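You operate a simulated robot arm through the tools that you are given. There is no shell and no other tool. Be economical: measure what you need, move in short steps, check, and stop when the job is done.

You run a simulated two-armed robot. Do the job below in one go: nothing can be reset, and whatever is moved stays where it is left.

## Task
Take the cap off the blue-cap jar and lay it down on the machine end of the tool bench. Shut the bolts drawer. Take the steel bracket labelled "door" from the top of the tool bench under the pegs and put it on the middle of the orange cart top. Put the long carton that says "north" from the steel bench top behind the trays on the low shelf of the tool bench and the long carton that says "west" on the steel bench top beside the vise. Any order will do.

It is judged by the outcome, as a careful person would: the job done as asked, and still so three seconds after it is handed in. It fails if anything else is knocked over, pushed out of place, dropped, spilled or broken. A push-on lid holds only when it is set on centred and level and pressed home; a screw cap is set on level and turned clockwise until tight.

## Robot
Two 7-joint arms with fingered hands on one trunk, on a base that drives. Base frame: it is fixed to the floor where the robot stands at the start and does not move with it; the origin is under the middle of the robot, x ahead of it, y to its left, z up; the surface under the hand at the start is at about z = 840. Units: mm, rad, N and s.
The left shoulder is at the start at [70, 172, 1582], the right one opposite. Places, roughly: blue-cap jar [1000, 0, 1000]; bolts drawer [200, 1300, 600]; long carton [-3000, 1250, 750]; low shelf of the tool bench [600, -200, 200]; middle of the orange cart top [500, 1900, 700]; steel bench top beside the vise [-3200, 700, 800]; steel bracket [500, 1250, 750]. Payload 5 kg a hand.
The TCP of each hand is the grasp point between the finger pads, 43 mm short of the fingertips. In the tool frame z runs along the fingers and y along their closing line. Largest opening 144 mm; the body of the gripper starts 50 mm behind the TCP. The gripper is a hand of 5 fingers: y runs from the thumb to the fingers, the wrist lies at [-21, -124, -221] in the tool frame.
Orientation is told as [roll, pitch, yaw] about the base's x, y, z axes, in that order, counted from this pose: with the fingers straight down and the wrist toward the robot, the tool's x, y and z point along [0, 1, 0], [1, 0, 0] and [0, 0, -1] of the base frame.

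## Interface
- The arms move only by the tool step_arm. It takes "left_motion", "right_motion" or both (then of equal length, played together; a hand with none holds still); each is a list of rows, each a list of 6 numbers: the shift along the base's x, y, z in units of 150 mm (1.0 is 150 mm), then the turn, a rotation vector about the base's x, y, z in units of 60 degrees (1.0 is 60 degrees). In form: [[dx, dy, dz, ax, ay, az], ...]. A call has 1 to 8 rows; each row is the pose to reach, as a shift and turn from the pose commanded when the call began. A call with a number of a shift or a turn outside -1 to 1 is refused whole. Rows are played at 5 a second. More than 50 mm and 0.15 rad between two rows, and nothing of the call is played. A pose out of reach is approached as far as the arm can. The call stops where the force on the tool passes 40 N (or 10 N more than at its start, if that is more) or the arm is blocked; 0.2 s more then pass. In this call time passes only in rows, and 0.2 s behind the last. The reply holds the time, the measured pose of the TCP, the force on the tool along the base axes, the opening and the grip force, in the units named above and with some noise, with the torque about the TCP (base axes, N m) and any sound that the robot's microphone picked up, and new pictures: "pictures" is both (left out), scene, wrist or none (wrist: the cameras of the hands that moved).
- Cameras (640 x 400 px; columns grow to the right, rows downward): "scene" is now at [94.7, 49.1, 1779.5]; the picture's right is [0.74, -0.68, -0.00], its down [-0.60, -0.65, -0.46] and it looks along [0.31, 0.34, -0.89] (base axes); focal length 254 px, centre (320, 200). "left" rides on the left gripper at [-86, -109, -167] in its tool frame; the picture's right is [-0.80, -0.28, 0.53], its down [0.54, -0.73, 0.42] and it looks along [0.27, 0.63, 0.73] (tool axes); focal length 275 px, centre (320, 200). "right" rides on the right gripper at [86, -109, -167] in its tool frame; the picture's right is [-0.80, 0.28, -0.53], its down [-0.54, -0.73, 0.42] and it looks along [-0.27, 0.63, 0.73] (tool axes); focal length 275 px, centre (320, 200). There is no depth. A picture from a camera that has moved, and an enlarged one, comes with that camera's place and axes in the base frame and with its lens.
- move_column(by): slides the trunk up (or, below 0, down) by that many mm; the arms and the scene camera ride with it, the base frame stays. It gives what a move gives, with no picture.
- base_move(legs): drives the robot by 1 to 6 legs, each [ahead, left, turn to the left] in mm, mm and rad, along the robot's own axes; the way and the turn of a leg run together, so that a leg with both is an arc; at most 1500 mm and 3.142 rad a leg. The arms and the cameras ride along, it lands a little off, and it stops where it bumps. It gives what a move gives, and a new picture of the scene camera.
- move_fingers(index, middle, ring, little, thumb_bend, thumb_turn, hand): sets how far each is bent, from 0 (flat) to 100 (curled in); at 30 the hand is open as for a grip, at 70 the pads meet at the TCP. One left out holds its place. A second passes; each finger stops where it meets its share of the squeeze, and holds until it gets a number again. It is the only way to open and close the hand. It gives what a move gives, with no picture; readings hold the bend of each and the force on index, middle, ring, little, thumb and palm. thumb_turn goes from beside the hand (0) to across from the fingers (100), as for a grip.
- aim_head(pan, tilt): turns the head with the scene camera to pan (to the left, within 1.501 rad either way) and tilt (down, from -0.506 to 1.204), counted from straight ahead of the robot. It gives what a move gives, and a new picture of the scene camera.
- close_up(camera, box): a new picture of the part [left, top, right, bottom] of that camera's present view, enlarged. No time passes.
- sign_off(): hands the job in; it is judged then, once.

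Work in short steps. Places have to be worked out from the pictures, the camera data and where the tool is seen: move nearer, look again, correct. Check each grasp and each placing, and mend what went wrong. You have 165 turns and 260 pictures in all, those below and enlarged ones among them. Open the grippers and draw the arms clear of the work before you hand the job in, unless the task says otherwise; then end with one line.

The tools are called after "Request:" by a JSON object that holds its "fn" and its "kwargs". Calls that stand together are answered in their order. step_arm: Moves the arms, as the interface text tells. Its arguments: {"type":"object","properties":{"left_motion":{"type":"array","items":{"type":"array","items":{"type":"number"}}},"right_motion":{"type":"array","items":{"type":"array","items":{"type":"number"}}},"pictures":{"type":"string","enum":["both","scene","wrist","none"]}},"required":[]} The other tools are called the same way: move_column (by) slides the trunk up or down; move_fingers (index, middle, ring, little, thumb_bend, thumb_turn, hand) moves the fingers one by one; base_move (legs) drives the base; aim_head (pan, tilt) turns the head that bears the scene camera; close_up (camera, box) takes an enlarged picture of a part of a camera's view; sign_off () hands the job in.

At the start:

```text
time_s: 0.0
left_ee_pos: [409.0, 442.7, 1184.3]
left_tool_rot: [0.0, 0.002, -0.002]
left_ft_force: [0.4, -0.4, 0.1]
left_ft_torque: [-0.02, -0.01, 0.01]
left_width: 143.7
left_gripper_force: 0.1
left_shape: jaw
left_bend: [30.0, 30.0, 30.0, 30.0, 30.0, 98.0]
left_finger forces: [0.0, 0.0, 0.1, 0.0, 0.1, 0.0]
right_ee_pos: [832.8, 6.7, 1215.6]
right_tool_rot: [0.001, 0.002, 0.0]
right_ft_force: [-0.2, -0.9, -0.2]
right_ft_torque: [0.0, -0.06, 0.0]
right_width: 143.7
right_gripper_force: 0.0
right_shape: jaw
right_bend: [30.0, 30.0, 30.0, 30.0, 30.0, 98.0]
right_finger forces: [0.0, 0.0, 0.1, 0.0, 0.0, 0.0]
trunk travel left (down, up): [-679.0, 261.0]
robot x, y, heading: [-0.9, 1.1, 0.002]
head pan, tilt: [0.829, 1.089]
```

scene: 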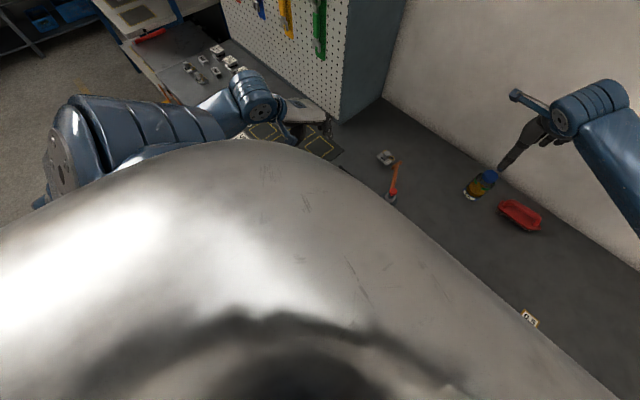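
right: 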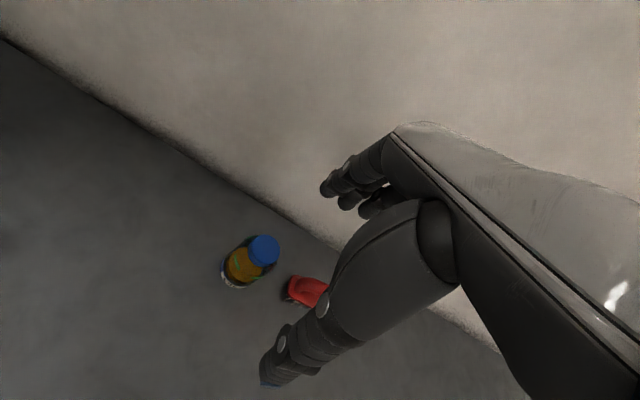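
left: 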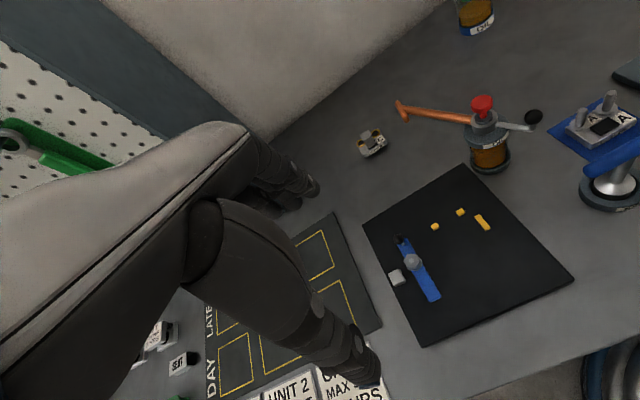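

I start by surveying the surroundings with the head, looking left, ahead and right.

Request:
{"fn": "aim_head", "kwargs": {"pan": 0.0, "tilt": 0.7}}

Request:
{"fn": "aim_head", "kwargs": {"pan": 1.0, "tilt": 0.6}}

Request:
{"fn": "aim_head", "kwargs": {"pan": 1.5, "tilt": 0.5}}

Request:
{"fn": "aim_head", "kwargs": {"pan": -1.0, "tilt": 0.6}}

```text
time_s: 1.1
left_ee_pos: [409.6, 442.1, 1183.6]
left_tool_rot: [-0.001, 0.001, -0.001]
left_ft_force: [-0.4, -0.2, -0.4]
left_ft_torque: [0.03, -0.03, 0.01]
left_width: 143.4
left_gripper_force: 0.1
left_shape: jaw
left_bend: [30.0, 30.0, 30.0, 30.0, 30.0, 98.0]
left_finger forces: [0.1, 0.0, 0.1, 0.0, 0.1, 0.0]
right_ee_pos: [832.3, 6.4, 1216.2]
right_tool_rot: [-0.002, 0.001, 0.001]
right_ft_force: [-0.7, -0.3, 0.2]
right_ft_torque: [-0.01, 0.01, 0.0]
right_width: 143.7
right_gripper_force: 0.1
right_shape: jaw
right_bend: [30.0, 30.0, 30.0, 30.0, 30.0, 98.0]
right_finger forces: [0.0, 0.0, 0.1, 0.0, 0.0, 0.1]
trunk travel left (down, up): [-679.0, 261.0]
robot x, y, heading: [1.4, -0.4, -0.003]
head pan, tilt: [0.0, 0.7]
camera scene: at [136.5, 2.1, 1808.8], right [0.0, -1.0, 0.0], down [-0.64, 0.0, -0.76], along [0.76, 0.0, -0.64], focal length 254 px, centre (320, 200)
```

scene: 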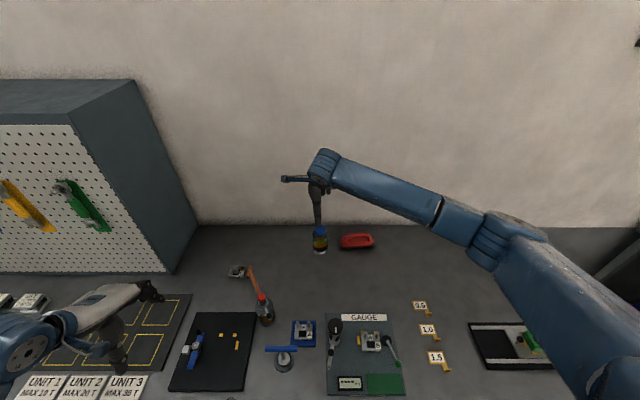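

```text
time_s: 2.4
left_ee_pos: [409.5, 442.2, 1184.2]
left_tool_rot: [-0.003, 0.001, -0.002]
left_ft_force: [-0.2, -0.1, -0.8]
left_ft_torque: [-0.02, 0.01, 0.02]
left_width: 143.6
left_gripper_force: 0.1
left_shape: jaw
left_bend: [30.0, 30.0, 30.0, 30.0, 30.0, 98.0]
left_finger forces: [0.0, 0.0, 0.0, 0.0, 0.0, 0.1]
right_ee_pos: [831.8, 7.1, 1214.4]
right_tool_rot: [-0.001, 0.003, 0.0]
right_ft_force: [0.3, -0.6, -0.4]
right_ft_torque: [0.03, 0.01, -0.02]
right_width: 143.7
right_gripper_force: 0.1
right_shape: jaw
right_bend: [30.0, 30.0, 30.0, 30.0, 30.0, 98.0]
right_finger forces: [0.1, 0.0, 0.0, 0.1, 0.1, 0.0]
trunk travel left (down, up): [-679.0, 261.0]
robot x, y, heading: [-0.8, 1.8, 0.007]
head pan, tilt: [1.0, 0.6]
camera scene: at [99.4, 76.3, 1817.5], right [0.84, -0.54, 0.0], down [-0.31, -0.48, -0.82], along [0.45, 0.69, -0.57], focal length 254 px, centre (320, 200)
```

scene: 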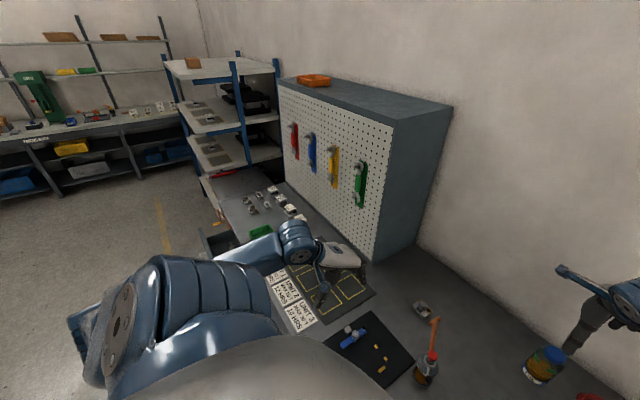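

```text
time_s: 3.4
left_ee_pos: [408.5, 442.7, 1184.7]
left_tool_rot: [-0.002, 0.001, 0.0]
left_ft_force: [-0.6, 0.0, -0.3]
left_ft_torque: [0.0, 0.01, -0.05]
left_width: 143.5
left_gripper_force: 0.1
left_shape: jaw
left_bend: [30.0, 30.0, 30.0, 30.0, 30.0, 98.0]
left_finger forces: [0.1, 0.1, 0.1, 0.1, 0.0, 0.0]
right_ee_pos: [833.0, 7.6, 1216.0]
right_tool_rot: [0.001, 0.002, -0.001]
right_ft_force: [-0.2, 0.0, 0.4]
right_ft_torque: [0.02, -0.03, 0.0]
right_width: 143.6
right_gripper_force: 0.1
right_shape: jaw
right_bend: [30.0, 30.0, 30.0, 30.0, 30.0, 98.0]
right_finger forces: [0.0, 0.0, 0.0, 0.0, 0.1, 0.0]
trunk travel left (down, up): [-679.0, 261.0]
robot x, y, heading: [3.0, -1.4, -0.002]
head pan, tilt: [1.499, 0.499]
camera scene: at [58.1, 92.7, 1826.5], right [1.0, -0.07, 0.0], down [-0.03, -0.48, -0.88], along [0.06, 0.88, -0.48], focal length 254 px, centre (320, 200)
```

scene: 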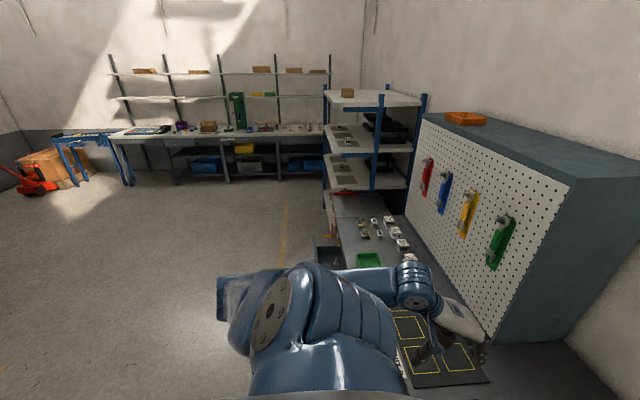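

```text
time_s: 5.6
left_ee_pos: [408.1, 441.5, 1185.1]
left_tool_rot: [-0.003, 0.002, -0.001]
left_ft_force: [-1.1, 0.4, 0.5]
left_ft_torque: [0.04, 0.01, 0.0]
left_width: 143.7
left_gripper_force: 0.1
left_shape: jaw
left_bend: [30.0, 30.0, 30.0, 30.0, 30.0, 98.0]
left_finger forces: [0.0, 0.0, 0.0, 0.1, 0.1, 0.0]
right_ee_pos: [832.2, 6.4, 1214.7]
right_tool_rot: [0.001, 0.002, 0.0]
right_ft_force: [-0.6, 0.2, -0.2]
right_ft_torque: [0.0, 0.01, 0.02]
right_width: 143.7
right_gripper_force: 0.1
right_shape: jaw
right_bend: [30.0, 30.0, 30.0, 30.0, 30.0, 98.0]
right_finger forces: [0.0, 0.0, 0.0, 0.0, 0.1, 0.0]
trunk travel left (down, up): [-679.0, 261.0]
robot x, y, heading: [-3.0, -0.8, -0.001]
head pan, tilt: [-1.0, 0.6]
camera scene: at [99.3, -72.4, 1817.5], right [-0.84, -0.54, 0.0], down [-0.31, 0.48, -0.83], along [0.45, -0.69, -0.56], focal length 254 px, centre (320, 200)
```

scene: 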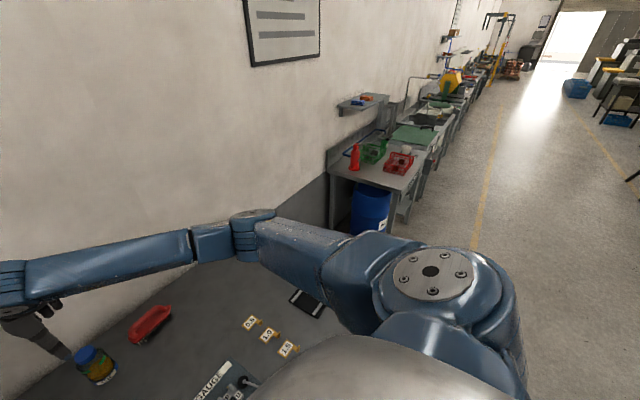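

The pegboard bench runs left of here. I look closer at the work mat area and the region of the bracket and drawer.

Request:
{"fn": "aim_head", "kwargs": {"pan": 1.4, "tilt": 0.75}}

Request:
{"fn": "close_up", "kwargs": {"camera": "scene", "box": [260, 80, 500, 230]}}

Request:
{"fn": "aim_head", "kwargs": {"pan": 0.0, "tilt": 1.0}}

Request:
{"fn": "close_up", "kwargs": {"camera": "scene", "box": [160, 80, 580, 340]}}

```text
time_s: 7.8
left_ee_pos: [408.1, 441.5, 1185.9]
left_tool_rot: [-0.002, 0.001, -0.002]
left_ft_force: [0.5, 0.2, 0.4]
left_ft_torque: [-0.01, 0.02, -0.03]
left_width: 143.6
left_gripper_force: 0.1
left_shape: jaw
left_bend: [30.0, 30.0, 30.0, 30.0, 30.0, 98.0]
left_finger forces: [0.0, 0.0, 0.0, 0.0, 0.0, 0.0]
right_ee_pos: [833.4, 7.3, 1215.2]
right_tool_rot: [0.0, 0.001, 0.001]
right_ft_force: [0.4, -0.2, 0.3]
right_ft_torque: [0.0, 0.0, -0.01]
right_width: 143.6
right_gripper_force: 0.0
right_shape: jaw
right_bend: [30.0, 30.0, 30.0, 30.0, 30.0, 98.0]
right_finger forces: [0.1, 0.0, 0.0, 0.0, 0.0, 0.0]
trunk travel left (down, up): [-679.0, 261.0]
robot x, y, heading: [-0.2, -0.3, -0.003]
head pan, tilt: [1.4, 0.75]
camera scene: at [65.7, 83.6, 1804.6], right [0.99, -0.17, 0.0], down [-0.12, -0.67, -0.73], along [0.12, 0.72, -0.68], focal length 254 px, centre (320, 200)
```

scene: 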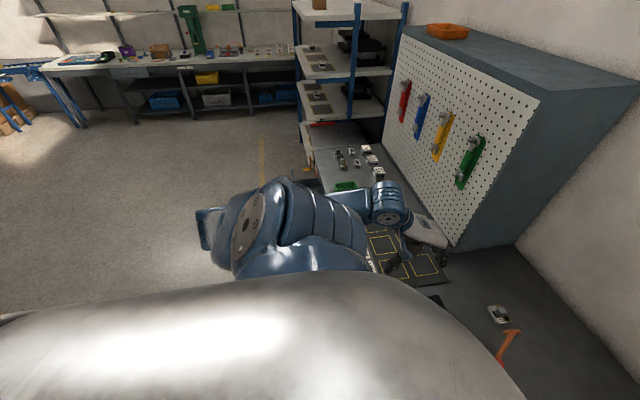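

```text
2.67 times, centred on (380, 155) of scene
camera zoom: at [65.7, 83.6, 1804.6], right [0.99, -0.17, 0.0], down [-0.12, -0.67, -0.73], along [0.12, 0.72, -0.68], focal length 678 px, centre (160, 320)
```

zoom: 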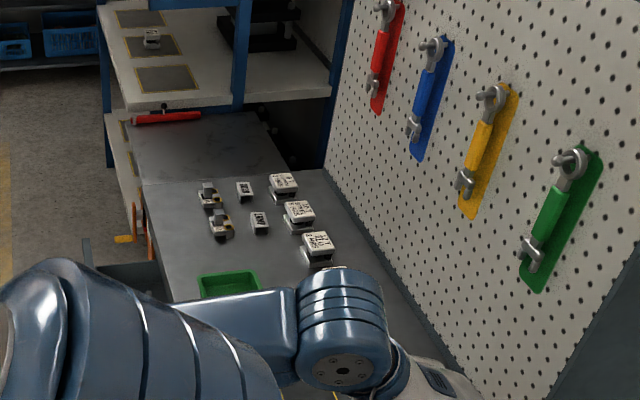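

```text
time_s: 9.3
left_ee_pos: [408.2, 442.5, 1183.8]
left_tool_rot: [-0.001, 0.002, -0.001]
left_ft_force: [0.3, 0.6, 0.6]
left_ft_torque: [0.01, 0.02, -0.03]
left_width: 143.6
left_gripper_force: 0.0
left_shape: jaw
left_bend: [30.0, 30.0, 30.0, 30.0, 30.0, 98.0]
left_finger forces: [0.0, 0.1, 0.0, 0.0, 0.1, 0.1]
right_ee_pos: [831.9, 7.8, 1215.7]
right_tool_rot: [0.0, 0.001, 0.0]
right_ft_force: [0.2, -0.3, -0.3]
right_ft_torque: [0.01, 0.0, 0.02]
right_width: 143.5
right_gripper_force: 0.1
right_shape: jaw
right_bend: [30.0, 30.0, 30.0, 30.0, 30.0, 98.0]
right_finger forces: [0.1, 0.0, 0.0, 0.1, 0.0, 0.0]
trunk travel left (down, up): [-679.0, 261.0]
robot x, y, heading: [-3.9, 1.9, -0.006]
head pan, tilt: [0.0, 1.0]
camera scene: at [121.2, 2.0, 1785.5], right [0.0, -1.0, 0.0], down [-0.84, 0.0, -0.54], along [0.54, 0.0, -0.84], focal length 254 px, centre (320, 200)
```

scene: 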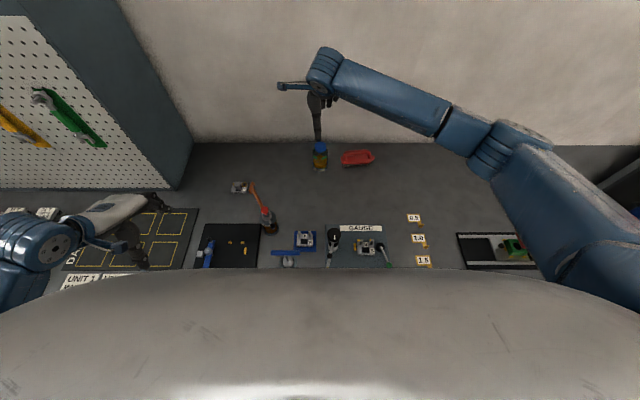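

```text
1.52 times, centred on (370, 210) of scene
camera zoom: at [121.2, 2.0, 1785.5], right [0.0, -1.0, 0.0], down [-0.84, 0.0, -0.54], along [0.54, 0.0, -0.84], focal length 388 px, centre (244, 185)
```

zoom: 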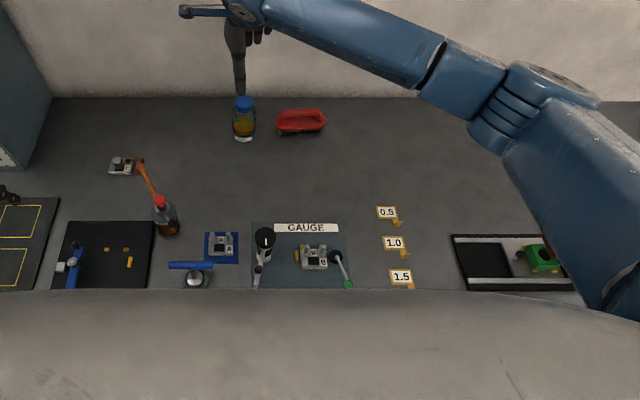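

Jar is about [900, 0], cap top about z 970. Now find "machine end": look right of the bench with close-ups.

Request:
{"fn": "aim_head", "kwargs": {"pan": -0.75, "tilt": 0.3}}

Request:
{"fn": "aim_head", "kwargs": {"pan": -1.3, "tilt": 0.8}}

Request:
{"fn": "aim_head", "kwargs": {"pan": 1.5, "tilt": 0.2}}

Request:
{"fn": "close_up", "kwargs": {"camera": "scene", "box": [100, 80, 420, 280]}}

```text
time_s: 10.4
left_ee_pos: [408.6, 441.5, 1184.9]
left_tool_rot: [-0.001, 0.001, -0.001]
left_ft_force: [0.3, 1.1, -0.2]
left_ft_torque: [0.02, 0.06, 0.0]
left_width: 143.6
left_gripper_force: 0.1
left_shape: jaw
left_bend: [30.0, 30.0, 30.0, 30.0, 30.0, 98.0]
left_finger forces: [0.1, 0.1, 0.0, 0.0, 0.1, 0.0]
right_ee_pos: [832.9, 6.5, 1215.5]
right_tool_rot: [0.0, 0.003, 0.0]
right_ft_force: [0.1, 0.6, 0.2]
right_ft_torque: [0.01, -0.02, -0.01]
right_width: 143.7
right_gripper_force: 0.1
right_shape: jaw
right_bend: [30.0, 30.0, 30.0, 30.0, 30.0, 98.0]
right_finger forces: [0.1, 0.0, 0.1, 0.0, 0.0, 0.1]
trunk travel left (down, up): [-679.0, 261.0]
robot x, y, heading: [-0.1, -0.9, 0.003]
head pan, tilt: [-0.75, 0.3]
camera scene: at [119.9, -61.6, 1844.9], right [-0.68, -0.73, 0.0], down [-0.22, 0.2, -0.95], along [0.7, -0.65, -0.3], focal length 254 px, centre (320, 200)
```

scene: 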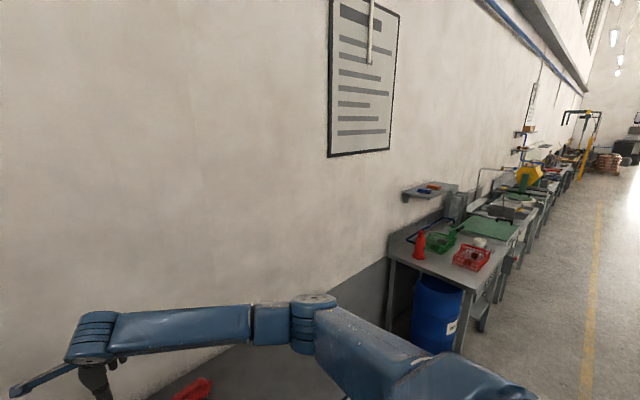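

```text
time_s: 11.4
left_ee_pos: [409.5, 441.6, 1184.4]
left_tool_rot: [-0.002, 0.002, -0.003]
left_ft_force: [1.0, 0.6, -0.6]
left_ft_torque: [0.02, 0.03, 0.0]
left_width: 143.6
left_gripper_force: 0.1
left_shape: jaw
left_bend: [30.0, 30.0, 30.0, 30.0, 30.0, 98.0]
left_finger forces: [0.0, 0.0, 0.0, 0.1, 0.1, 0.0]
right_ee_pos: [833.3, 7.1, 1215.7]
right_tool_rot: [0.0, 0.001, -0.001]
right_ft_force: [0.6, -0.2, -0.2]
right_ft_torque: [-0.01, 0.0, 0.01]
right_width: 143.6
right_gripper_force: 0.0
right_shape: jaw
right_bend: [30.0, 30.0, 30.0, 30.0, 30.0, 98.0]
right_finger forces: [0.0, 0.0, 0.0, 0.0, 0.1, 0.0]
trunk travel left (down, up): [-679.0, 261.0]
robot x, y, heading: [0.8, 1.1, 0.001]
head pan, tilt: [-1.3, 0.799]
camera scene: at [73.2, -75.7, 1800.7], right [-0.96, -0.27, 0.0], down [-0.19, 0.69, -0.7], along [0.19, -0.67, -0.72], focal length 254 px, centre (320, 200)
```

scene: 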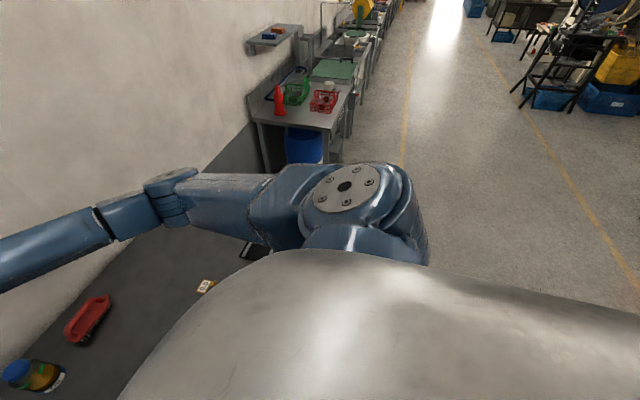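

```text
time_s: 13.9
left_ee_pos: [408.8, 441.0, 1183.7]
left_tool_rot: [0.0, 0.002, -0.001]
left_ft_force: [-0.7, -0.2, -0.3]
left_ft_torque: [-0.01, 0.0, -0.02]
left_width: 143.6
left_gripper_force: 0.0
left_shape: jaw
left_bend: [30.0, 30.0, 30.0, 30.0, 30.0, 98.0]
left_finger forces: [0.1, 0.0, 0.0, 0.1, 0.0, 0.0]
right_ee_pos: [832.3, 6.9, 1215.5]
right_tool_rot: [0.001, 0.003, 0.0]
right_ft_force: [0.4, 0.4, -0.2]
right_ft_torque: [0.0, -0.05, 0.04]
right_width: 143.6
right_gripper_force: 0.0
right_shape: jaw
right_bend: [30.0, 30.0, 30.0, 30.0, 30.0, 98.0]
right_finger forces: [0.0, 0.1, 0.1, 0.0, 0.0, 0.0]
trunk travel left (down, up): [-679.0, 261.0]
robot x, y, heading: [1.3, -0.8, 0.004]
head pan, tilt: [1.499, 0.201]
camera scene: at [58.3, 94.9, 1854.2], right [1.0, -0.07, 0.0], down [-0.01, -0.2, -0.98], along [0.07, 0.98, -0.2], focal length 254 px, centre (320, 200)
```

scene: 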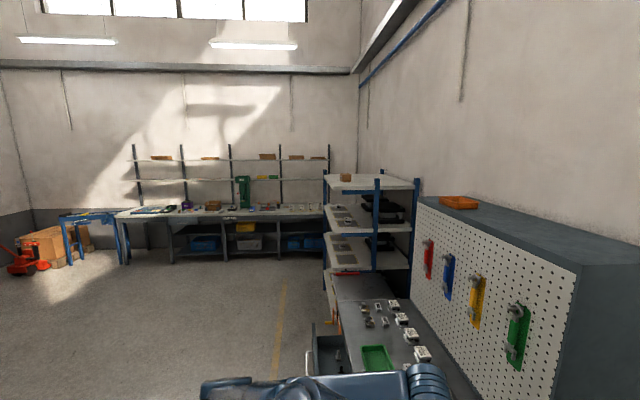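

```text
2.00 times, centred on (260, 180) of scene
camera zoom: at [58.3, 94.9, 1854.2], right [1.0, -0.07, 0.0], down [-0.01, -0.2, -0.98], along [0.07, 0.98, -0.2], focal length 509 px, centre (440, 240)
```

zoom: 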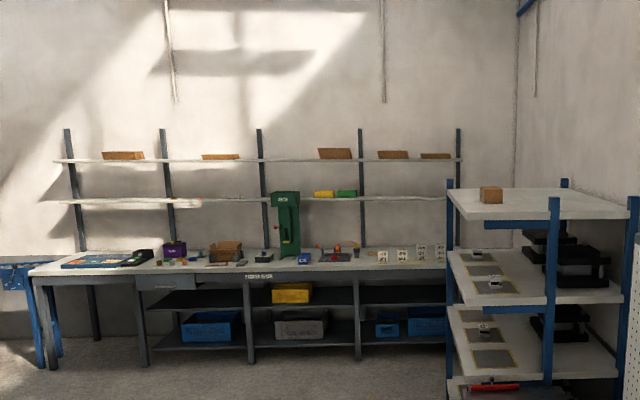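

Let me see the jar closely in the right wrist camera, and the bench's right part.

Request:
{"fn": "close_up", "kwargs": {"camera": "right", "box": [200, 220, 340, 307]}}

Request:
{"fn": "aim_head", "kwargs": {"pan": 0.3, "tilt": 0.8}}

Request:
{"fn": "close_up", "kwargs": {"camera": "scene", "box": [300, 150, 460, 250]}}

```text
4.57 times, centred on (270, 264) of right
camera zoom: at [724.5, 93.4, 1383.5], right [0.28, -0.8, 0.53], down [-0.73, -0.54, -0.42], along [0.63, -0.27, -0.73], focal length 1258 px, centre (549, -90)
```

zoom: 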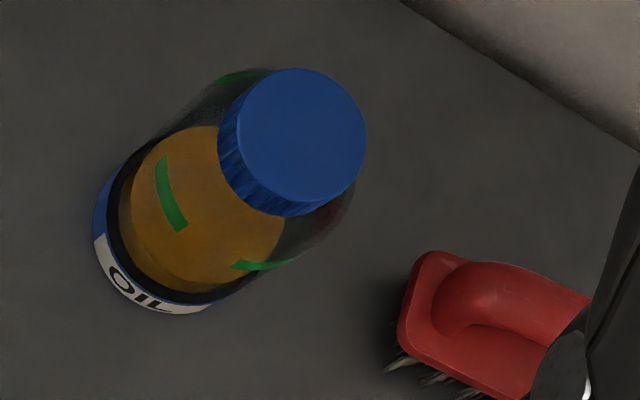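

```text
time_s: 15.3
left_ee_pos: [408.7, 442.2, 1184.0]
left_tool_rot: [-0.001, 0.001, -0.001]
left_ft_force: [0.0, 0.2, -0.1]
left_ft_torque: [0.02, 0.0, 0.02]
left_width: 143.5
left_gripper_force: 0.1
left_shape: jaw
left_bend: [30.0, 30.0, 30.0, 30.0, 30.0, 98.0]
left_finger forces: [0.0, 0.1, 0.0, 0.0, 0.0, 0.0]
right_ee_pos: [832.8, 7.1, 1215.9]
right_tool_rot: [0.0, 0.001, 0.001]
right_ft_force: [0.0, -0.1, 0.4]
right_ft_torque: [0.01, 0.01, 0.03]
right_width: 143.8
right_gripper_force: 0.0
right_shape: jaw
right_bend: [30.0, 30.0, 30.0, 30.0, 30.0, 98.0]
right_finger forces: [0.0, 0.0, 0.0, 0.0, 0.0, 0.1]
trunk travel left (down, up): [-679.0, 261.0]
robot x, y, heading: [-1.0, -0.3, 0.002]
head pan, tilt: [0.3, 0.799]
camera scene: at [128.6, 25.9, 1800.6], right [0.3, -0.96, 0.0], down [-0.68, -0.21, -0.7], along [0.67, 0.21, -0.72], focal length 254 px, centre (320, 200)
```

scene: 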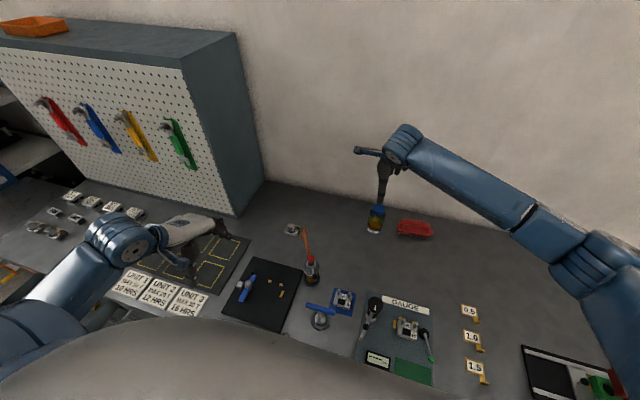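

```text
4.00 times, centred on (380, 200) of scene
camera zoom: at [128.6, 25.9, 1800.6], right [0.3, -0.96, 0.0], down [-0.68, -0.21, -0.7], along [0.67, 0.21, -0.72], focal length 1017 px, centre (80, 200)
```

zoom: 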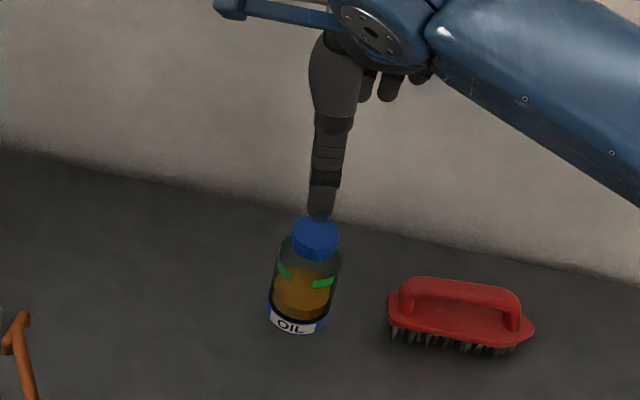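

Cap top ≈ [908, 6, 1001], ridged screw cap on a full jar, so I'll hold the body with the left hand (from front-left, slanted) and unscrew with the right. First move right hand aside/up, and bring the left over with its turn.

Request:
{"fn": "step_arm", "kwargs": {"right_motion": [[0, -0.25, 0.15, 0, 0, 0], [0, -0.5, 0.3, 0, 0, 0], [0, -0.75, 0.45, 0, 0, 0], [0, -1, 0.6, 0, 0, 0]], "pictures": "none"}}

Request:
{"fn": "step_arm", "kwargs": {"left_motion": [[0.125, -0.1, 0, 0, 0, 0.094], [0.25, -0.2, 0, 0, 0, 0.188], [0.375, -0.3, 0, 0, 0, 0.281], [0.5, -0.4, 0, 0, 0, 0.375], [0.625, -0.5, 0, 0, 0, 0.469], [0.75, -0.6, 0, 0, 0, 0.563], [0.875, -0.7, 0, 0, 0, 0.656], [1, -0.767, 0, 0, 0, 0.75]], "pictures": "none"}}

Request:
{"fn": "step_arm", "kwargs": {"left_motion": [[0.125, -0.1, 0, -0.088, -0.088, 0], [0.25, -0.2, 0, -0.177, -0.177, 0], [0.375, -0.3, 0, -0.265, -0.265, 0], [0.5, -0.4, 0, -0.354, -0.354, 0], [0.625, -0.5, 0, -0.442, -0.442, 0], [0.75, -0.6, 0, -0.53, -0.53, 0], [0.875, -0.7, 0, -0.619, -0.619, 0], [1, -0.767, 0, -0.707, -0.707, 0]], "pictures": "both"}}

```text
time_s: 16.3
left_ee_pos: [407.0, 440.4, 1185.3]
left_tool_rot: [0.001, 0.0, 0.0]
left_ft_force: [-0.3, 0.4, 0.8]
left_ft_torque: [0.03, 0.02, 0.02]
left_width: 143.3
left_gripper_force: 0.1
left_shape: jaw
left_bend: [30.0, 30.0, 30.0, 30.0, 30.0, 98.0]
left_finger forces: [0.0, 0.1, 0.0, 0.1, 0.0, 0.0]
right_ee_pos: [834.5, -144.4, 1304.0]
right_tool_rot: [0.0, 0.003, 0.003]
right_ft_force: [-0.1, 0.6, 0.2]
right_ft_torque: [0.0, -0.04, 0.01]
right_width: 143.7
right_gripper_force: 0.0
right_shape: jaw
right_bend: [30.0, 30.0, 30.0, 30.0, 30.0, 98.0]
right_finger forces: [0.0, 0.1, 0.0, 0.0, 0.0, 0.1]
trunk travel left (down, up): [-679.0, 261.0]
robot x, y, heading: [0.6, 2.1, 0.001]
head pan, tilt: [0.3, 0.799]
```

```text
time_s: 18.1
left_ee_pos: [560.3, 327.9, 1184.1]
left_tool_rot: [0.001, 0.0, 0.787]
left_ft_force: [1.0, -0.7, 0.0]
left_ft_torque: [0.0, 0.03, -0.05]
left_width: 143.8
left_gripper_force: 0.1
left_shape: jaw
left_bend: [30.0, 30.0, 30.0, 30.0, 30.0, 98.0]
left_finger forces: [0.0, 0.0, 0.1, 0.1, 0.1, 0.0]
left hand out of reach, approached as far as the arm can: row 1, 2
right_ee_pos: [836.9, -144.4, 1302.1]
right_tool_rot: [0.0, 0.002, -0.001]
right_ft_force: [0.0, -0.4, 0.4]
right_ft_torque: [0.04, 0.07, 0.01]
right_width: 143.9
right_gripper_force: 0.1
right_shape: jaw
right_bend: [30.0, 30.0, 30.0, 30.0, 30.0, 98.0]
right_finger forces: [0.0, 0.1, 0.0, 0.0, 0.0, 0.0]
trunk travel left (down, up): [-679.0, 261.0]
robot x, y, heading: [0.7, -0.9, -0.003]
head pan, tilt: [0.3, 0.799]
```

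```text
time_s: 19.9
left_ee_pos: [709.1, 212.1, 1183.8]
left_tool_rot: [-1.05, 0.0, 0.784]
left_ft_force: [0.6, 0.5, 0.3]
left_ft_torque: [0.01, 0.02, 0.0]
left_width: 143.8
left_gripper_force: 0.0
left_shape: jaw
left_bend: [30.0, 30.0, 30.0, 30.0, 30.0, 98.0]
left_finger forces: [0.0, 0.0, 0.0, 0.0, 0.1, 0.0]
right_ee_pos: [835.7, -144.4, 1303.7]
right_tool_rot: [0.0, 0.003, 0.001]
right_ft_force: [0.8, -0.5, 0.3]
right_ft_torque: [0.01, 0.04, 0.0]
right_width: 143.6
right_gripper_force: 0.1
right_shape: jaw
right_bend: [30.0, 30.0, 30.0, 30.0, 30.0, 98.0]
right_finger forces: [0.0, 0.0, 0.1, 0.0, 0.1, 0.1]
trunk travel left (down, up): [-679.0, 261.0]
robot x, y, heading: [-0.4, -0.8, 0.001]
head pan, tilt: [0.3, 0.799]
camera scene: at [129.6, 25.1, 1800.5], right [0.3, -0.96, 0.0], down [-0.69, -0.21, -0.7], along [0.67, 0.21, -0.72], focal length 254 px, centre (320, 200)
camera left: at [558.6, 208.8, 1342.6], right [0.41, -0.81, 0.42], down [-0.44, -0.58, -0.68], along [0.8, 0.09, -0.6], focal length 275 px, centre (320, 200)
```

scene: 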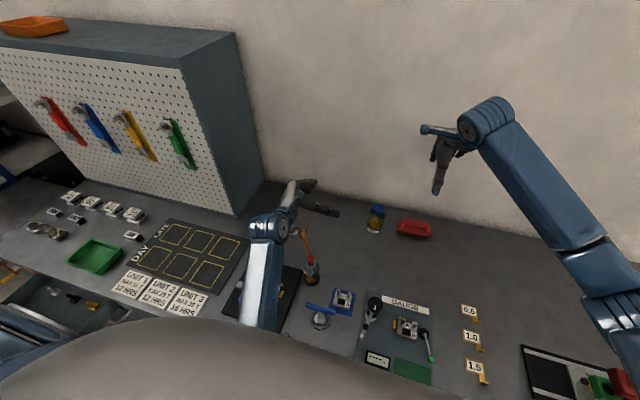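
left: 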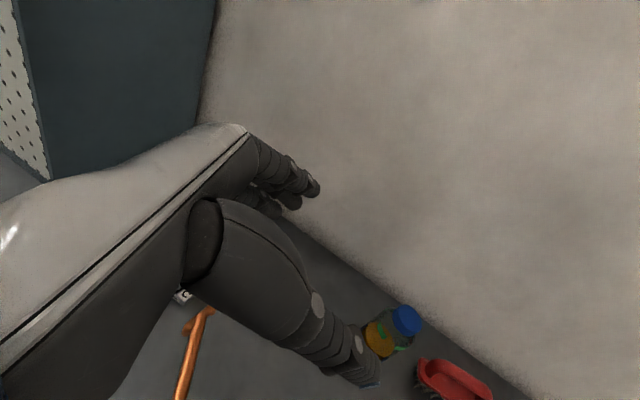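

Turn achieved. Now approach pre-grasp [816, 98, 980].

Request:
{"fn": "step_arm", "kwargs": {"left_motion": [[0.12, -0.13, -0.1, 0, 0, 0], [0.24, -0.25, -0.2, 0, 0, 0], [0.36, -0.38, -0.3, 0, 0, 0], [0.48, -0.5, -0.4, 0, 0, 0], [0.6, -0.63, -0.55, 0, 0, 0], [0.71, -0.76, -0.7, 0, 0, 0], [0.71, -0.76, -0.85, 0, 0, 0], [0.71, -0.76, -1, 0, 0, 0]], "pictures": "none"}}

Request:
{"fn": "step_arm", "kwargs": {"left_motion": [[0, 0, -0.2, 0, 0, 0], [0, 0, -0.36, 0, 0, 0]], "pictures": "both"}}

```text
time_s: 21.1
left_ee_pos: [784.3, 206.9, 1078.9]
left_tool_rot: [-0.928, -0.094, 0.788]
left_ft_force: [-0.6, 0.4, 0.2]
left_ft_torque: [0.01, 0.0, -0.04]
left_width: 143.8
left_gripper_force: 0.0
left_shape: jaw
left_bend: [30.0, 30.0, 30.0, 30.0, 30.0, 98.0]
left_finger forces: [0.0, 0.0, 0.0, 0.0, 0.0, 0.0]
right_ee_pos: [837.3, -144.4, 1303.3]
right_tool_rot: [-0.002, 0.002, -0.001]
right_ft_force: [-0.1, 0.2, -0.3]
right_ft_torque: [0.0, 0.04, 0.03]
right_width: 143.4
right_gripper_force: 0.0
right_shape: jaw
right_bend: [30.0, 30.0, 30.0, 30.0, 30.0, 98.0]
right_finger forces: [0.0, 0.1, 0.0, 0.1, 0.0, 0.1]
trunk travel left (down, up): [-679.0, 261.0]
robot x, y, heading: [0.7, 1.0, 0.005]
head pan, tilt: [0.3, 0.799]
stopped in row 5 (left hand): the arm was blocked; the commanded pose is now the measured one
```

```text
time_s: 21.7
left_ee_pos: [786.0, 207.0, 1028.6]
left_tool_rot: [-0.924, -0.096, 0.786]
left_ft_force: [0.1, 0.6, -0.5]
left_ft_torque: [0.04, 0.0, 0.0]
left_width: 143.8
left_gripper_force: 0.0
left_shape: jaw
left_bend: [30.0, 30.0, 30.0, 30.0, 30.0, 98.0]
left_finger forces: [0.1, 0.1, 0.1, 0.1, 0.1, 0.0]
right_ee_pos: [836.0, -144.4, 1304.4]
right_tool_rot: [-0.001, 0.001, -0.001]
right_ft_force: [0.2, -0.4, -0.3]
right_ft_torque: [0.02, 0.01, 0.0]
right_width: 143.3
right_gripper_force: 0.2
right_shape: jaw
right_bend: [30.0, 30.0, 30.0, 30.0, 30.0, 98.0]
right_finger forces: [0.0, 0.0, 0.0, 0.0, 0.1, 0.1]
trunk travel left (down, up): [-679.0, 261.0]
robot x, y, heading: [-0.5, 1.9, 0.003]
head pan, tilt: [0.3, 0.799]
camera scene: at [130.1, 25.8, 1800.5], right [0.3, -0.96, 0.0], down [-0.69, -0.21, -0.7], along [0.67, 0.21, -0.72], focal length 254 px, centre (320, 200)
camera left: at [639.2, 178.6, 1186.5], right [0.42, -0.86, 0.29], down [-0.45, -0.47, -0.75], along [0.78, 0.19, -0.59], focal length 275 px, centre (320, 200)
```

scene: 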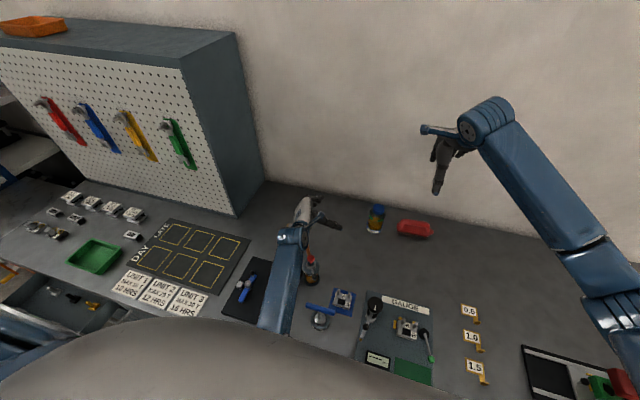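
left: 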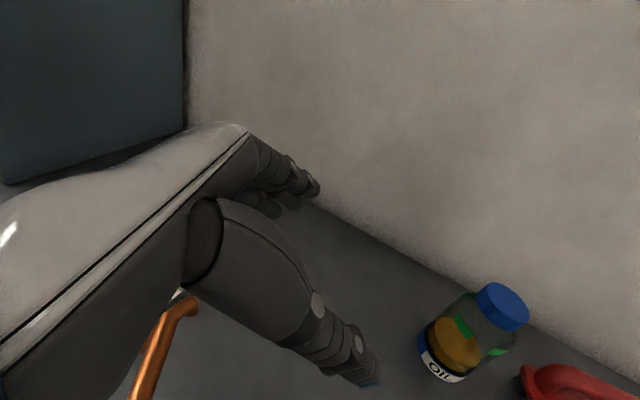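

Arm blocked itself (joint limits, no contact force). I'll raise the left a bit, and drive the base 220 mm to the right so the left arm has room.

Request:
{"fn": "step_arm", "kwargs": {"left_motion": [[-0.15, 0, 0.2, 0, 0, 0], [-0.33, 0, 0.4, 0, 0, 0], [-0.5, 0, 0.6, 0, 0, 0]], "pictures": "none"}}

Request:
{"fn": "base_move", "kwargs": {"legs": [[0, -220, 0]]}}

```text
time_s: 22.7
left_ee_pos: [717.8, 246.7, 1126.4]
left_tool_rot: [-0.878, -0.167, 0.782]
left_ft_force: [0.2, 0.3, -0.9]
left_ft_torque: [0.02, 0.02, -0.01]
left_width: 143.8
left_gripper_force: 0.0
left_shape: jaw
left_bend: [30.0, 30.0, 30.0, 30.0, 30.0, 98.0]
left_finger forces: [0.1, 0.1, 0.0, 0.1, 0.0, 0.0]
right_ee_pos: [835.4, -144.2, 1303.5]
right_tool_rot: [0.002, 0.002, 0.0]
right_ft_force: [-0.2, -0.7, -0.1]
right_ft_torque: [-0.02, -0.05, 0.01]
right_width: 143.8
right_gripper_force: 0.1
right_shape: jaw
right_bend: [30.0, 30.0, 30.0, 30.0, 30.0, 98.0]
right_finger forces: [0.0, 0.0, 0.0, 0.0, 0.0, 0.1]
trunk travel left (down, up): [-679.0, 261.0]
robot x, y, heading: [-0.3, -4.5, -0.006]
head pan, tilt: [0.3, 0.799]
stopped in row 3 (left hand): the arm was blocked; the commanded pose is now the measured one
```

```text
time_s: 24.4
left_ee_pos: [716.9, 27.8, 1126.3]
left_tool_rot: [-0.882, -0.166, 0.779]
left_ft_force: [-0.5, 0.7, 0.3]
left_ft_torque: [-0.06, -0.03, -0.03]
left_width: 143.7
left_gripper_force: 0.1
left_shape: jaw
left_bend: [30.0, 30.0, 30.0, 30.0, 30.0, 98.0]
left_finger forces: [0.0, 0.0, 0.0, 0.1, 0.0, 0.0]
right_ee_pos: [833.5, -360.3, 1303.1]
right_tool_rot: [-0.003, 0.001, 0.001]
right_ft_force: [-0.2, 0.2, 0.6]
right_ft_torque: [-0.06, 0.03, 0.0]
right_width: 143.5
right_gripper_force: 0.1
right_shape: jaw
right_bend: [30.0, 30.0, 30.0, 30.0, 30.0, 98.0]
right_finger forces: [0.0, 0.0, 0.1, 0.1, 0.1, 0.0]
trunk travel left (down, up): [-679.0, 261.0]
robot x, y, heading: [-1.4, -217.4, -0.003]
head pan, tilt: [0.3, 0.799]
camera scene: at [128.3, -189.6, 1800.5], right [0.29, -0.96, 0.0], down [-0.69, -0.21, -0.7], along [0.67, 0.2, -0.72], focal length 254 px, centre (320, 200)
```

scene: 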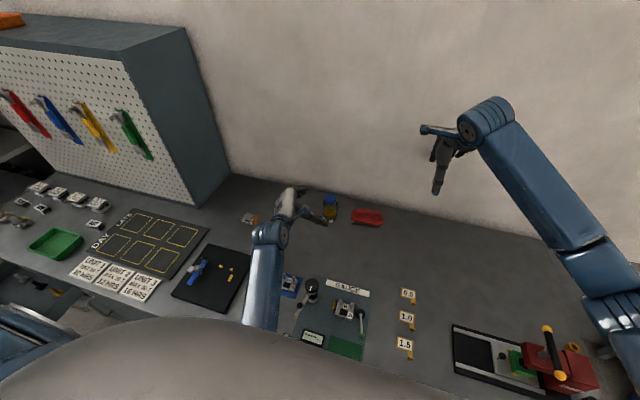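

The red hand press at the right end marks the machine end. Now correct the left tool's tilt and go to the pre-grasp.

Request:
{"fn": "step_arm", "kwargs": {"left_motion": [[0.1, 0.12, -0.15, -0.05, 0, 0], [0.2, 0.24, -0.3, -0.1, 0, 0], [0.3, 0.36, -0.45, -0.15, 0, 0], [0.4, 0.47, -0.6, -0.2, 0, 0], [0.5, 0.47, -0.75, -0.225, 0, 0], [0.6, 0.47, -0.9, -0.225, 0, 0], [0.66, 0.47, -0.97, -0.225, 0, 0]], "pictures": "both"}}

```text
time_s: 26.0
left_ee_pos: [817.6, 96.1, 978.9]
left_tool_rot: [-1.047, -0.001, 0.793]
left_ft_force: [-0.2, -0.5, -0.4]
left_ft_torque: [0.01, -0.01, 0.02]
left_width: 143.7
left_gripper_force: 0.0
left_shape: jaw
left_bend: [30.0, 30.0, 30.0, 30.0, 30.0, 98.0]
left_finger forces: [0.0, 0.0, 0.1, 0.0, 0.1, 0.0]
right_ee_pos: [835.3, -363.0, 1303.3]
right_tool_rot: [0.0, 0.001, 0.001]
right_ft_force: [0.4, -0.3, 0.4]
right_ft_torque: [0.04, 0.04, -0.05]
right_width: 143.8
right_gripper_force: 0.1
right_shape: jaw
right_bend: [30.0, 30.0, 30.0, 30.0, 30.0, 98.0]
right_finger forces: [0.0, 0.0, 0.0, 0.0, 0.0, 0.0]
trunk travel left (down, up): [-679.0, 261.0]
robot x, y, heading: [-1.0, -218.5, -0.003]
head pan, tilt: [0.3, 0.799]
camera scene: at [129.3, -193.7, 1800.5], right [0.29, -0.96, 0.0], down [-0.69, -0.21, -0.7], along [0.67, 0.21, -0.72], focal length 254 px, centre (320, 200)
camera left: at [668.3, 90.7, 1137.2], right [0.41, -0.81, 0.42], down [-0.44, -0.58, -0.68], along [0.8, 0.1, -0.6], focal length 275 px, centre (320, 200)
```

scene: 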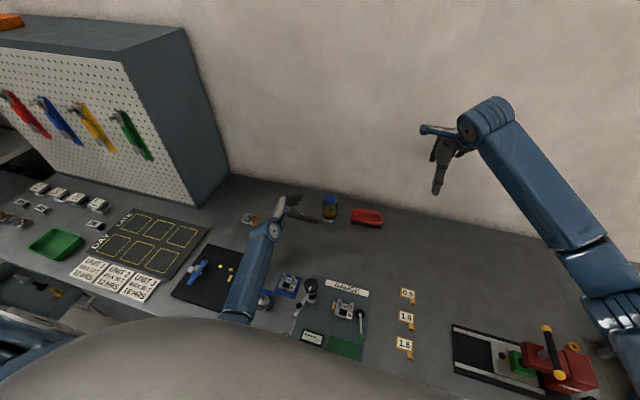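
left: 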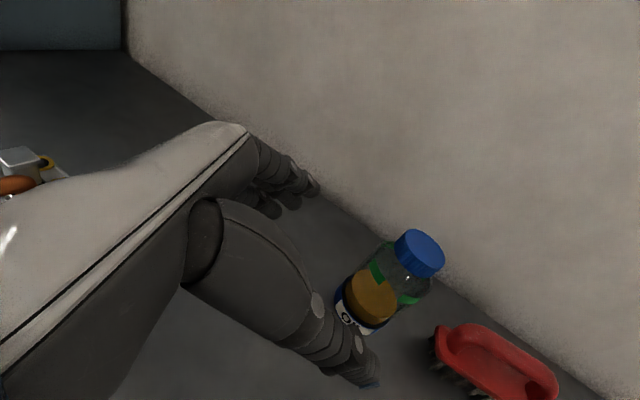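

Check jar's position again with close-ups from both cameras.

Request:
{"fn": "close_up", "kwargs": {"camera": "scene", "box": [280, 180, 360, 230]}}

Request:
{"fn": "close_up", "kwargs": {"camera": "left", "box": [300, 210, 460, 310]}}

```text
8.00 times, centred on (320, 205) of scene
camera zoom: at [129.3, -193.7, 1800.5], right [0.29, -0.96, 0.0], down [-0.69, -0.21, -0.7], along [0.67, 0.21, -0.72], focal length 2034 px, centre (320, 160)
```

zoom: 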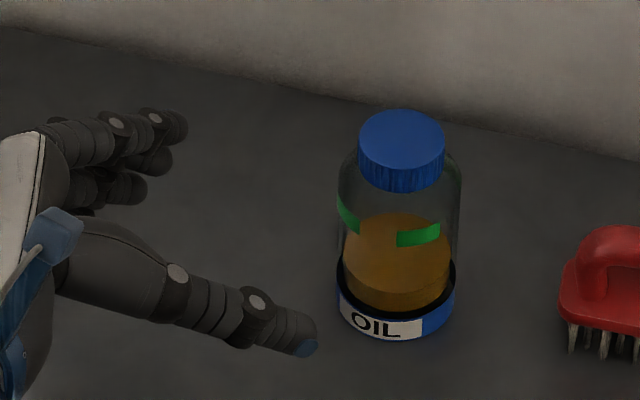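

```text
4.00 times, centred on (380, 260) of left
camera zoom: at [668.3, 90.7, 1137.2], right [0.41, -0.81, 0.42], down [-0.44, -0.58, -0.68], along [0.8, 0.1, -0.6], focal length 1101 px, centre (80, -40)
```

zoom: 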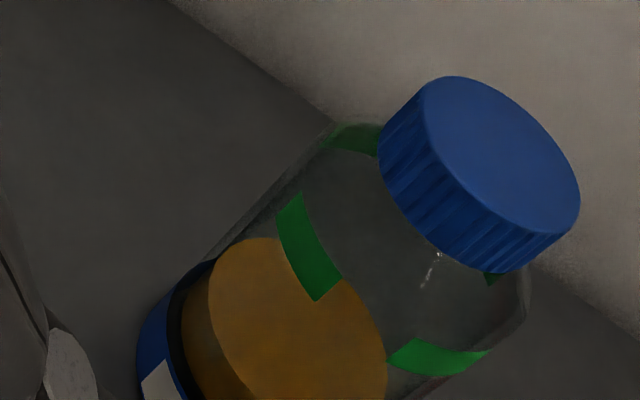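

Jar ≈ [906, 3], body ⌀74, cap ⌀50, z 975–998. Advance left hand 145 mm along its pointing axis around the body.

Request:
{"fn": "step_arm", "kwargs": {"left_motion": [[0.1, -0.1, -0.08, 0, 0, 0], [0.2, -0.2, -0.16, 0, 0, 0], [0.3, -0.3, -0.24, 0, 0, 0], [0.4, -0.4, -0.32, 0, 0, 0], [0.5, -0.5, -0.4, 0, 0, 0], [0.59, -0.61, -0.49, 0, 0, 0]], "pictures": "both"}}

Request:
{"fn": "close_up", "kwargs": {"camera": "scene", "box": [280, 170, 376, 230]}}

```text
time_s: 27.4
left_ee_pos: [905.3, 5.0, 906.3]
left_tool_rot: [-1.044, 0.0, 0.795]
left_ft_force: [-0.7, 0.7, -0.7]
left_ft_torque: [0.0, -0.04, 0.01]
left_width: 143.7
left_gripper_force: 0.1
left_shape: jaw
left_bend: [30.0, 30.0, 30.0, 30.0, 30.0, 98.0]
left_finger forces: [0.0, 0.1, 0.1, 0.0, 0.0, 0.1]
right_ee_pos: [835.3, -365.5, 1303.4]
right_tool_rot: [0.001, 0.003, 0.001]
right_ft_force: [0.3, -0.4, -0.1]
right_ft_torque: [-0.02, 0.04, 0.01]
right_width: 143.4
right_gripper_force: 0.0
right_shape: jaw
right_bend: [30.0, 30.0, 30.0, 30.0, 30.0, 98.0]
right_finger forces: [0.1, 0.0, 0.0, 0.0, 0.0, 0.0]
trunk travel left (down, up): [-679.0, 261.0]
robot x, y, heading: [-0.5, -221.7, 0.001]
head pan, tilt: [0.3, 0.799]
camera scene: at [129.7, -194.3, 1800.5], right [0.29, -0.96, 0.0], down [-0.69, -0.21, -0.7], along [0.67, 0.21, -0.72], focal length 254 px, centre (320, 200)
camera left: at [755.6, 0.3, 1065.1], right [0.42, -0.81, 0.42], down [-0.44, -0.58, -0.68], along [0.79, 0.1, -0.6], focal length 275 px, centre (320, 200)
```

scene: 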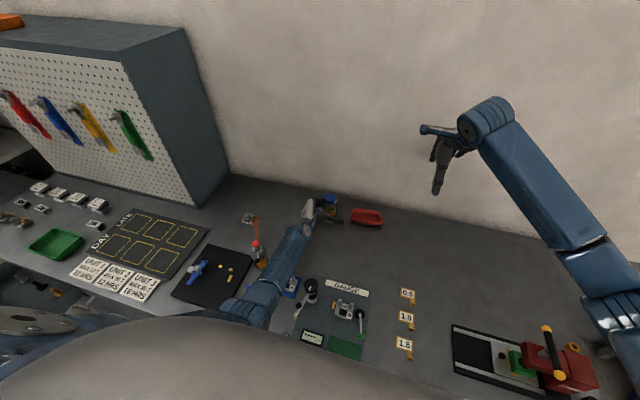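
left: 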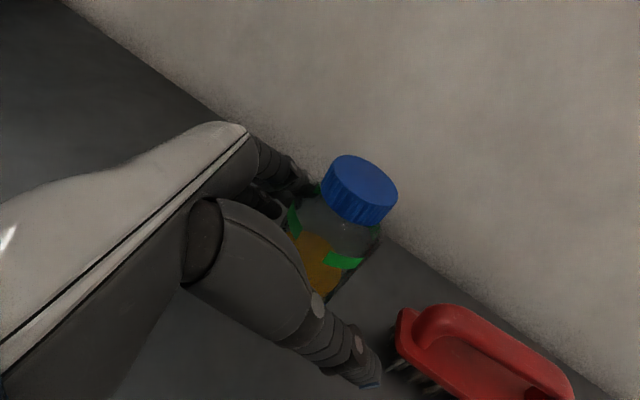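

```text
6.67 times, centred on (328, 200) of scene
camera zoom: at [129.7, -194.3, 1800.5], right [0.29, -0.96, 0.0], down [-0.69, -0.21, -0.7], along [0.67, 0.21, -0.72], focal length 1695 px, centre (267, 200)
```

zoom: 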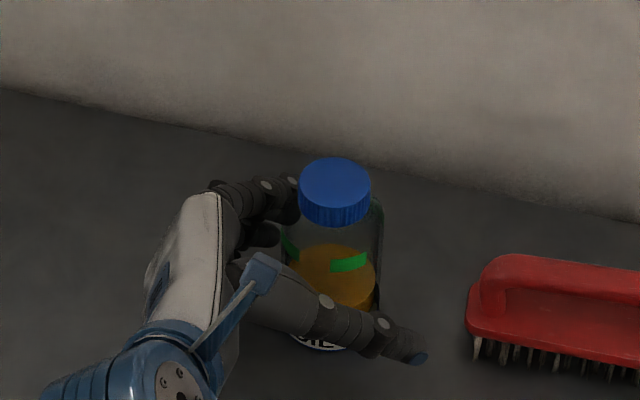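

Well placed; close the left fingers gently around the body.

Request:
{"fn": "step_arm", "kwargs": {"left_motion": [[0, 0, -0.05, 0, 0, 0]], "pictures": "none"}}

Request:
{"fn": "move_fingers", "kwargs": {"hand": "left", "index": 65, "middle": 65, "ring": 65, "little": 65, "thumb_bend": 65}}

Request:
{"fn": "close_up", "kwargs": {"camera": "left", "box": [160, 100, 480, 300]}}

Request:
{"fn": "close_up", "kwargs": {"camera": "scene", "box": [280, 170, 376, 230]}}

```text
time_s: 27.8
left_ee_pos: [905.7, 5.4, 900.1]
left_tool_rot: [-1.045, 0.0, 0.795]
left_ft_force: [-0.8, -0.4, 2.0]
left_ft_torque: [0.11, -0.01, 0.08]
left_width: 143.9
left_gripper_force: 0.1
left_shape: jaw
left_bend: [30.0, 30.0, 30.0, 30.0, 30.0, 98.0]
left_finger forces: [0.0, 0.1, 0.1, 1.8, 0.1, 0.1]
right_ee_pos: [833.9, -363.5, 1303.2]
right_tool_rot: [-0.001, 0.001, 0.001]
right_ft_force: [0.1, -0.2, 0.9]
right_ft_torque: [0.01, -0.02, -0.04]
right_width: 143.5
right_gripper_force: 0.0
right_shape: jaw
right_bend: [30.0, 30.0, 30.0, 30.0, 30.0, 98.0]
right_finger forces: [0.0, 0.1, 0.0, 0.1, 0.1, 0.1]
trunk travel left (down, up): [-679.0, 261.0]
robot x, y, heading: [1.3, -217.0, -0.007]
head pan, tilt: [0.3, 0.799]
```

```text
time_s: 28.8
left_ee_pos: [903.8, 4.9, 903.7]
left_tool_rot: [-1.049, -0.003, 0.794]
left_ft_force: [4.8, 3.4, 23.2]
left_ft_torque: [0.57, -0.82, 0.05]
left_width: 65.9
left_gripper_force: 33.9
left_shape: fingers
left_bend: [57.0, 58.0, 59.0, 65.0, 54.0, 95.0]
left_finger forces: [11.7, 10.2, 9.3, 6.7, 29.8, 0.0]
right_ee_pos: [831.8, -364.6, 1305.9]
right_tool_rot: [-0.001, 0.0, -0.001]
right_ft_force: [-0.4, -0.2, -0.5]
right_ft_torque: [0.02, -0.03, -0.02]
right_width: 143.7
right_gripper_force: 0.1
right_shape: jaw
right_bend: [30.0, 30.0, 30.0, 30.0, 30.0, 98.0]
right_finger forces: [0.1, 0.0, 0.0, 0.0, 0.0, 0.0]
trunk travel left (down, up): [-679.0, 261.0]
robot x, y, heading: [-1.2, -217.6, -0.007]
head pan, tilt: [0.3, 0.799]
```

```text
2.00 times, centred on (320, 200) of left
camera zoom: at [754.3, 0.1, 1061.1], right [0.41, -0.81, 0.42], down [-0.44, -0.58, -0.68], along [0.8, 0.1, -0.59], focal length 551 px, centre (320, 200)
```

zoom: 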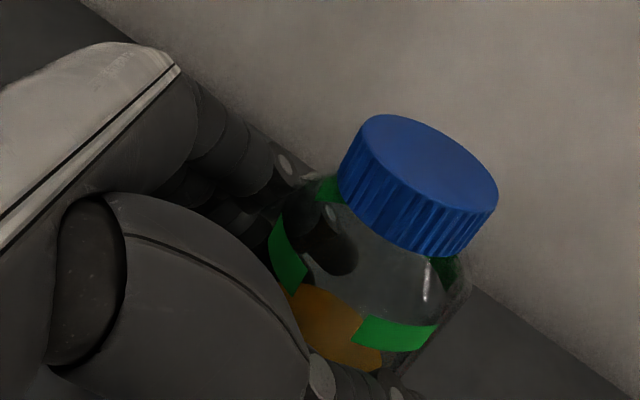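

```text
6.67 times, centred on (328, 200) of scene
camera zoom: at [125.7, -194.3, 1801.0], right [0.29, -0.96, 0.0], down [-0.68, -0.21, -0.7], along [0.67, 0.21, -0.72], focal length 1695 px, centre (267, 200)
```

zoom: 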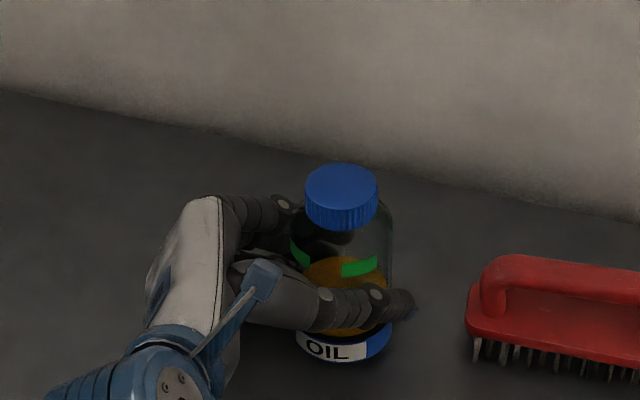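

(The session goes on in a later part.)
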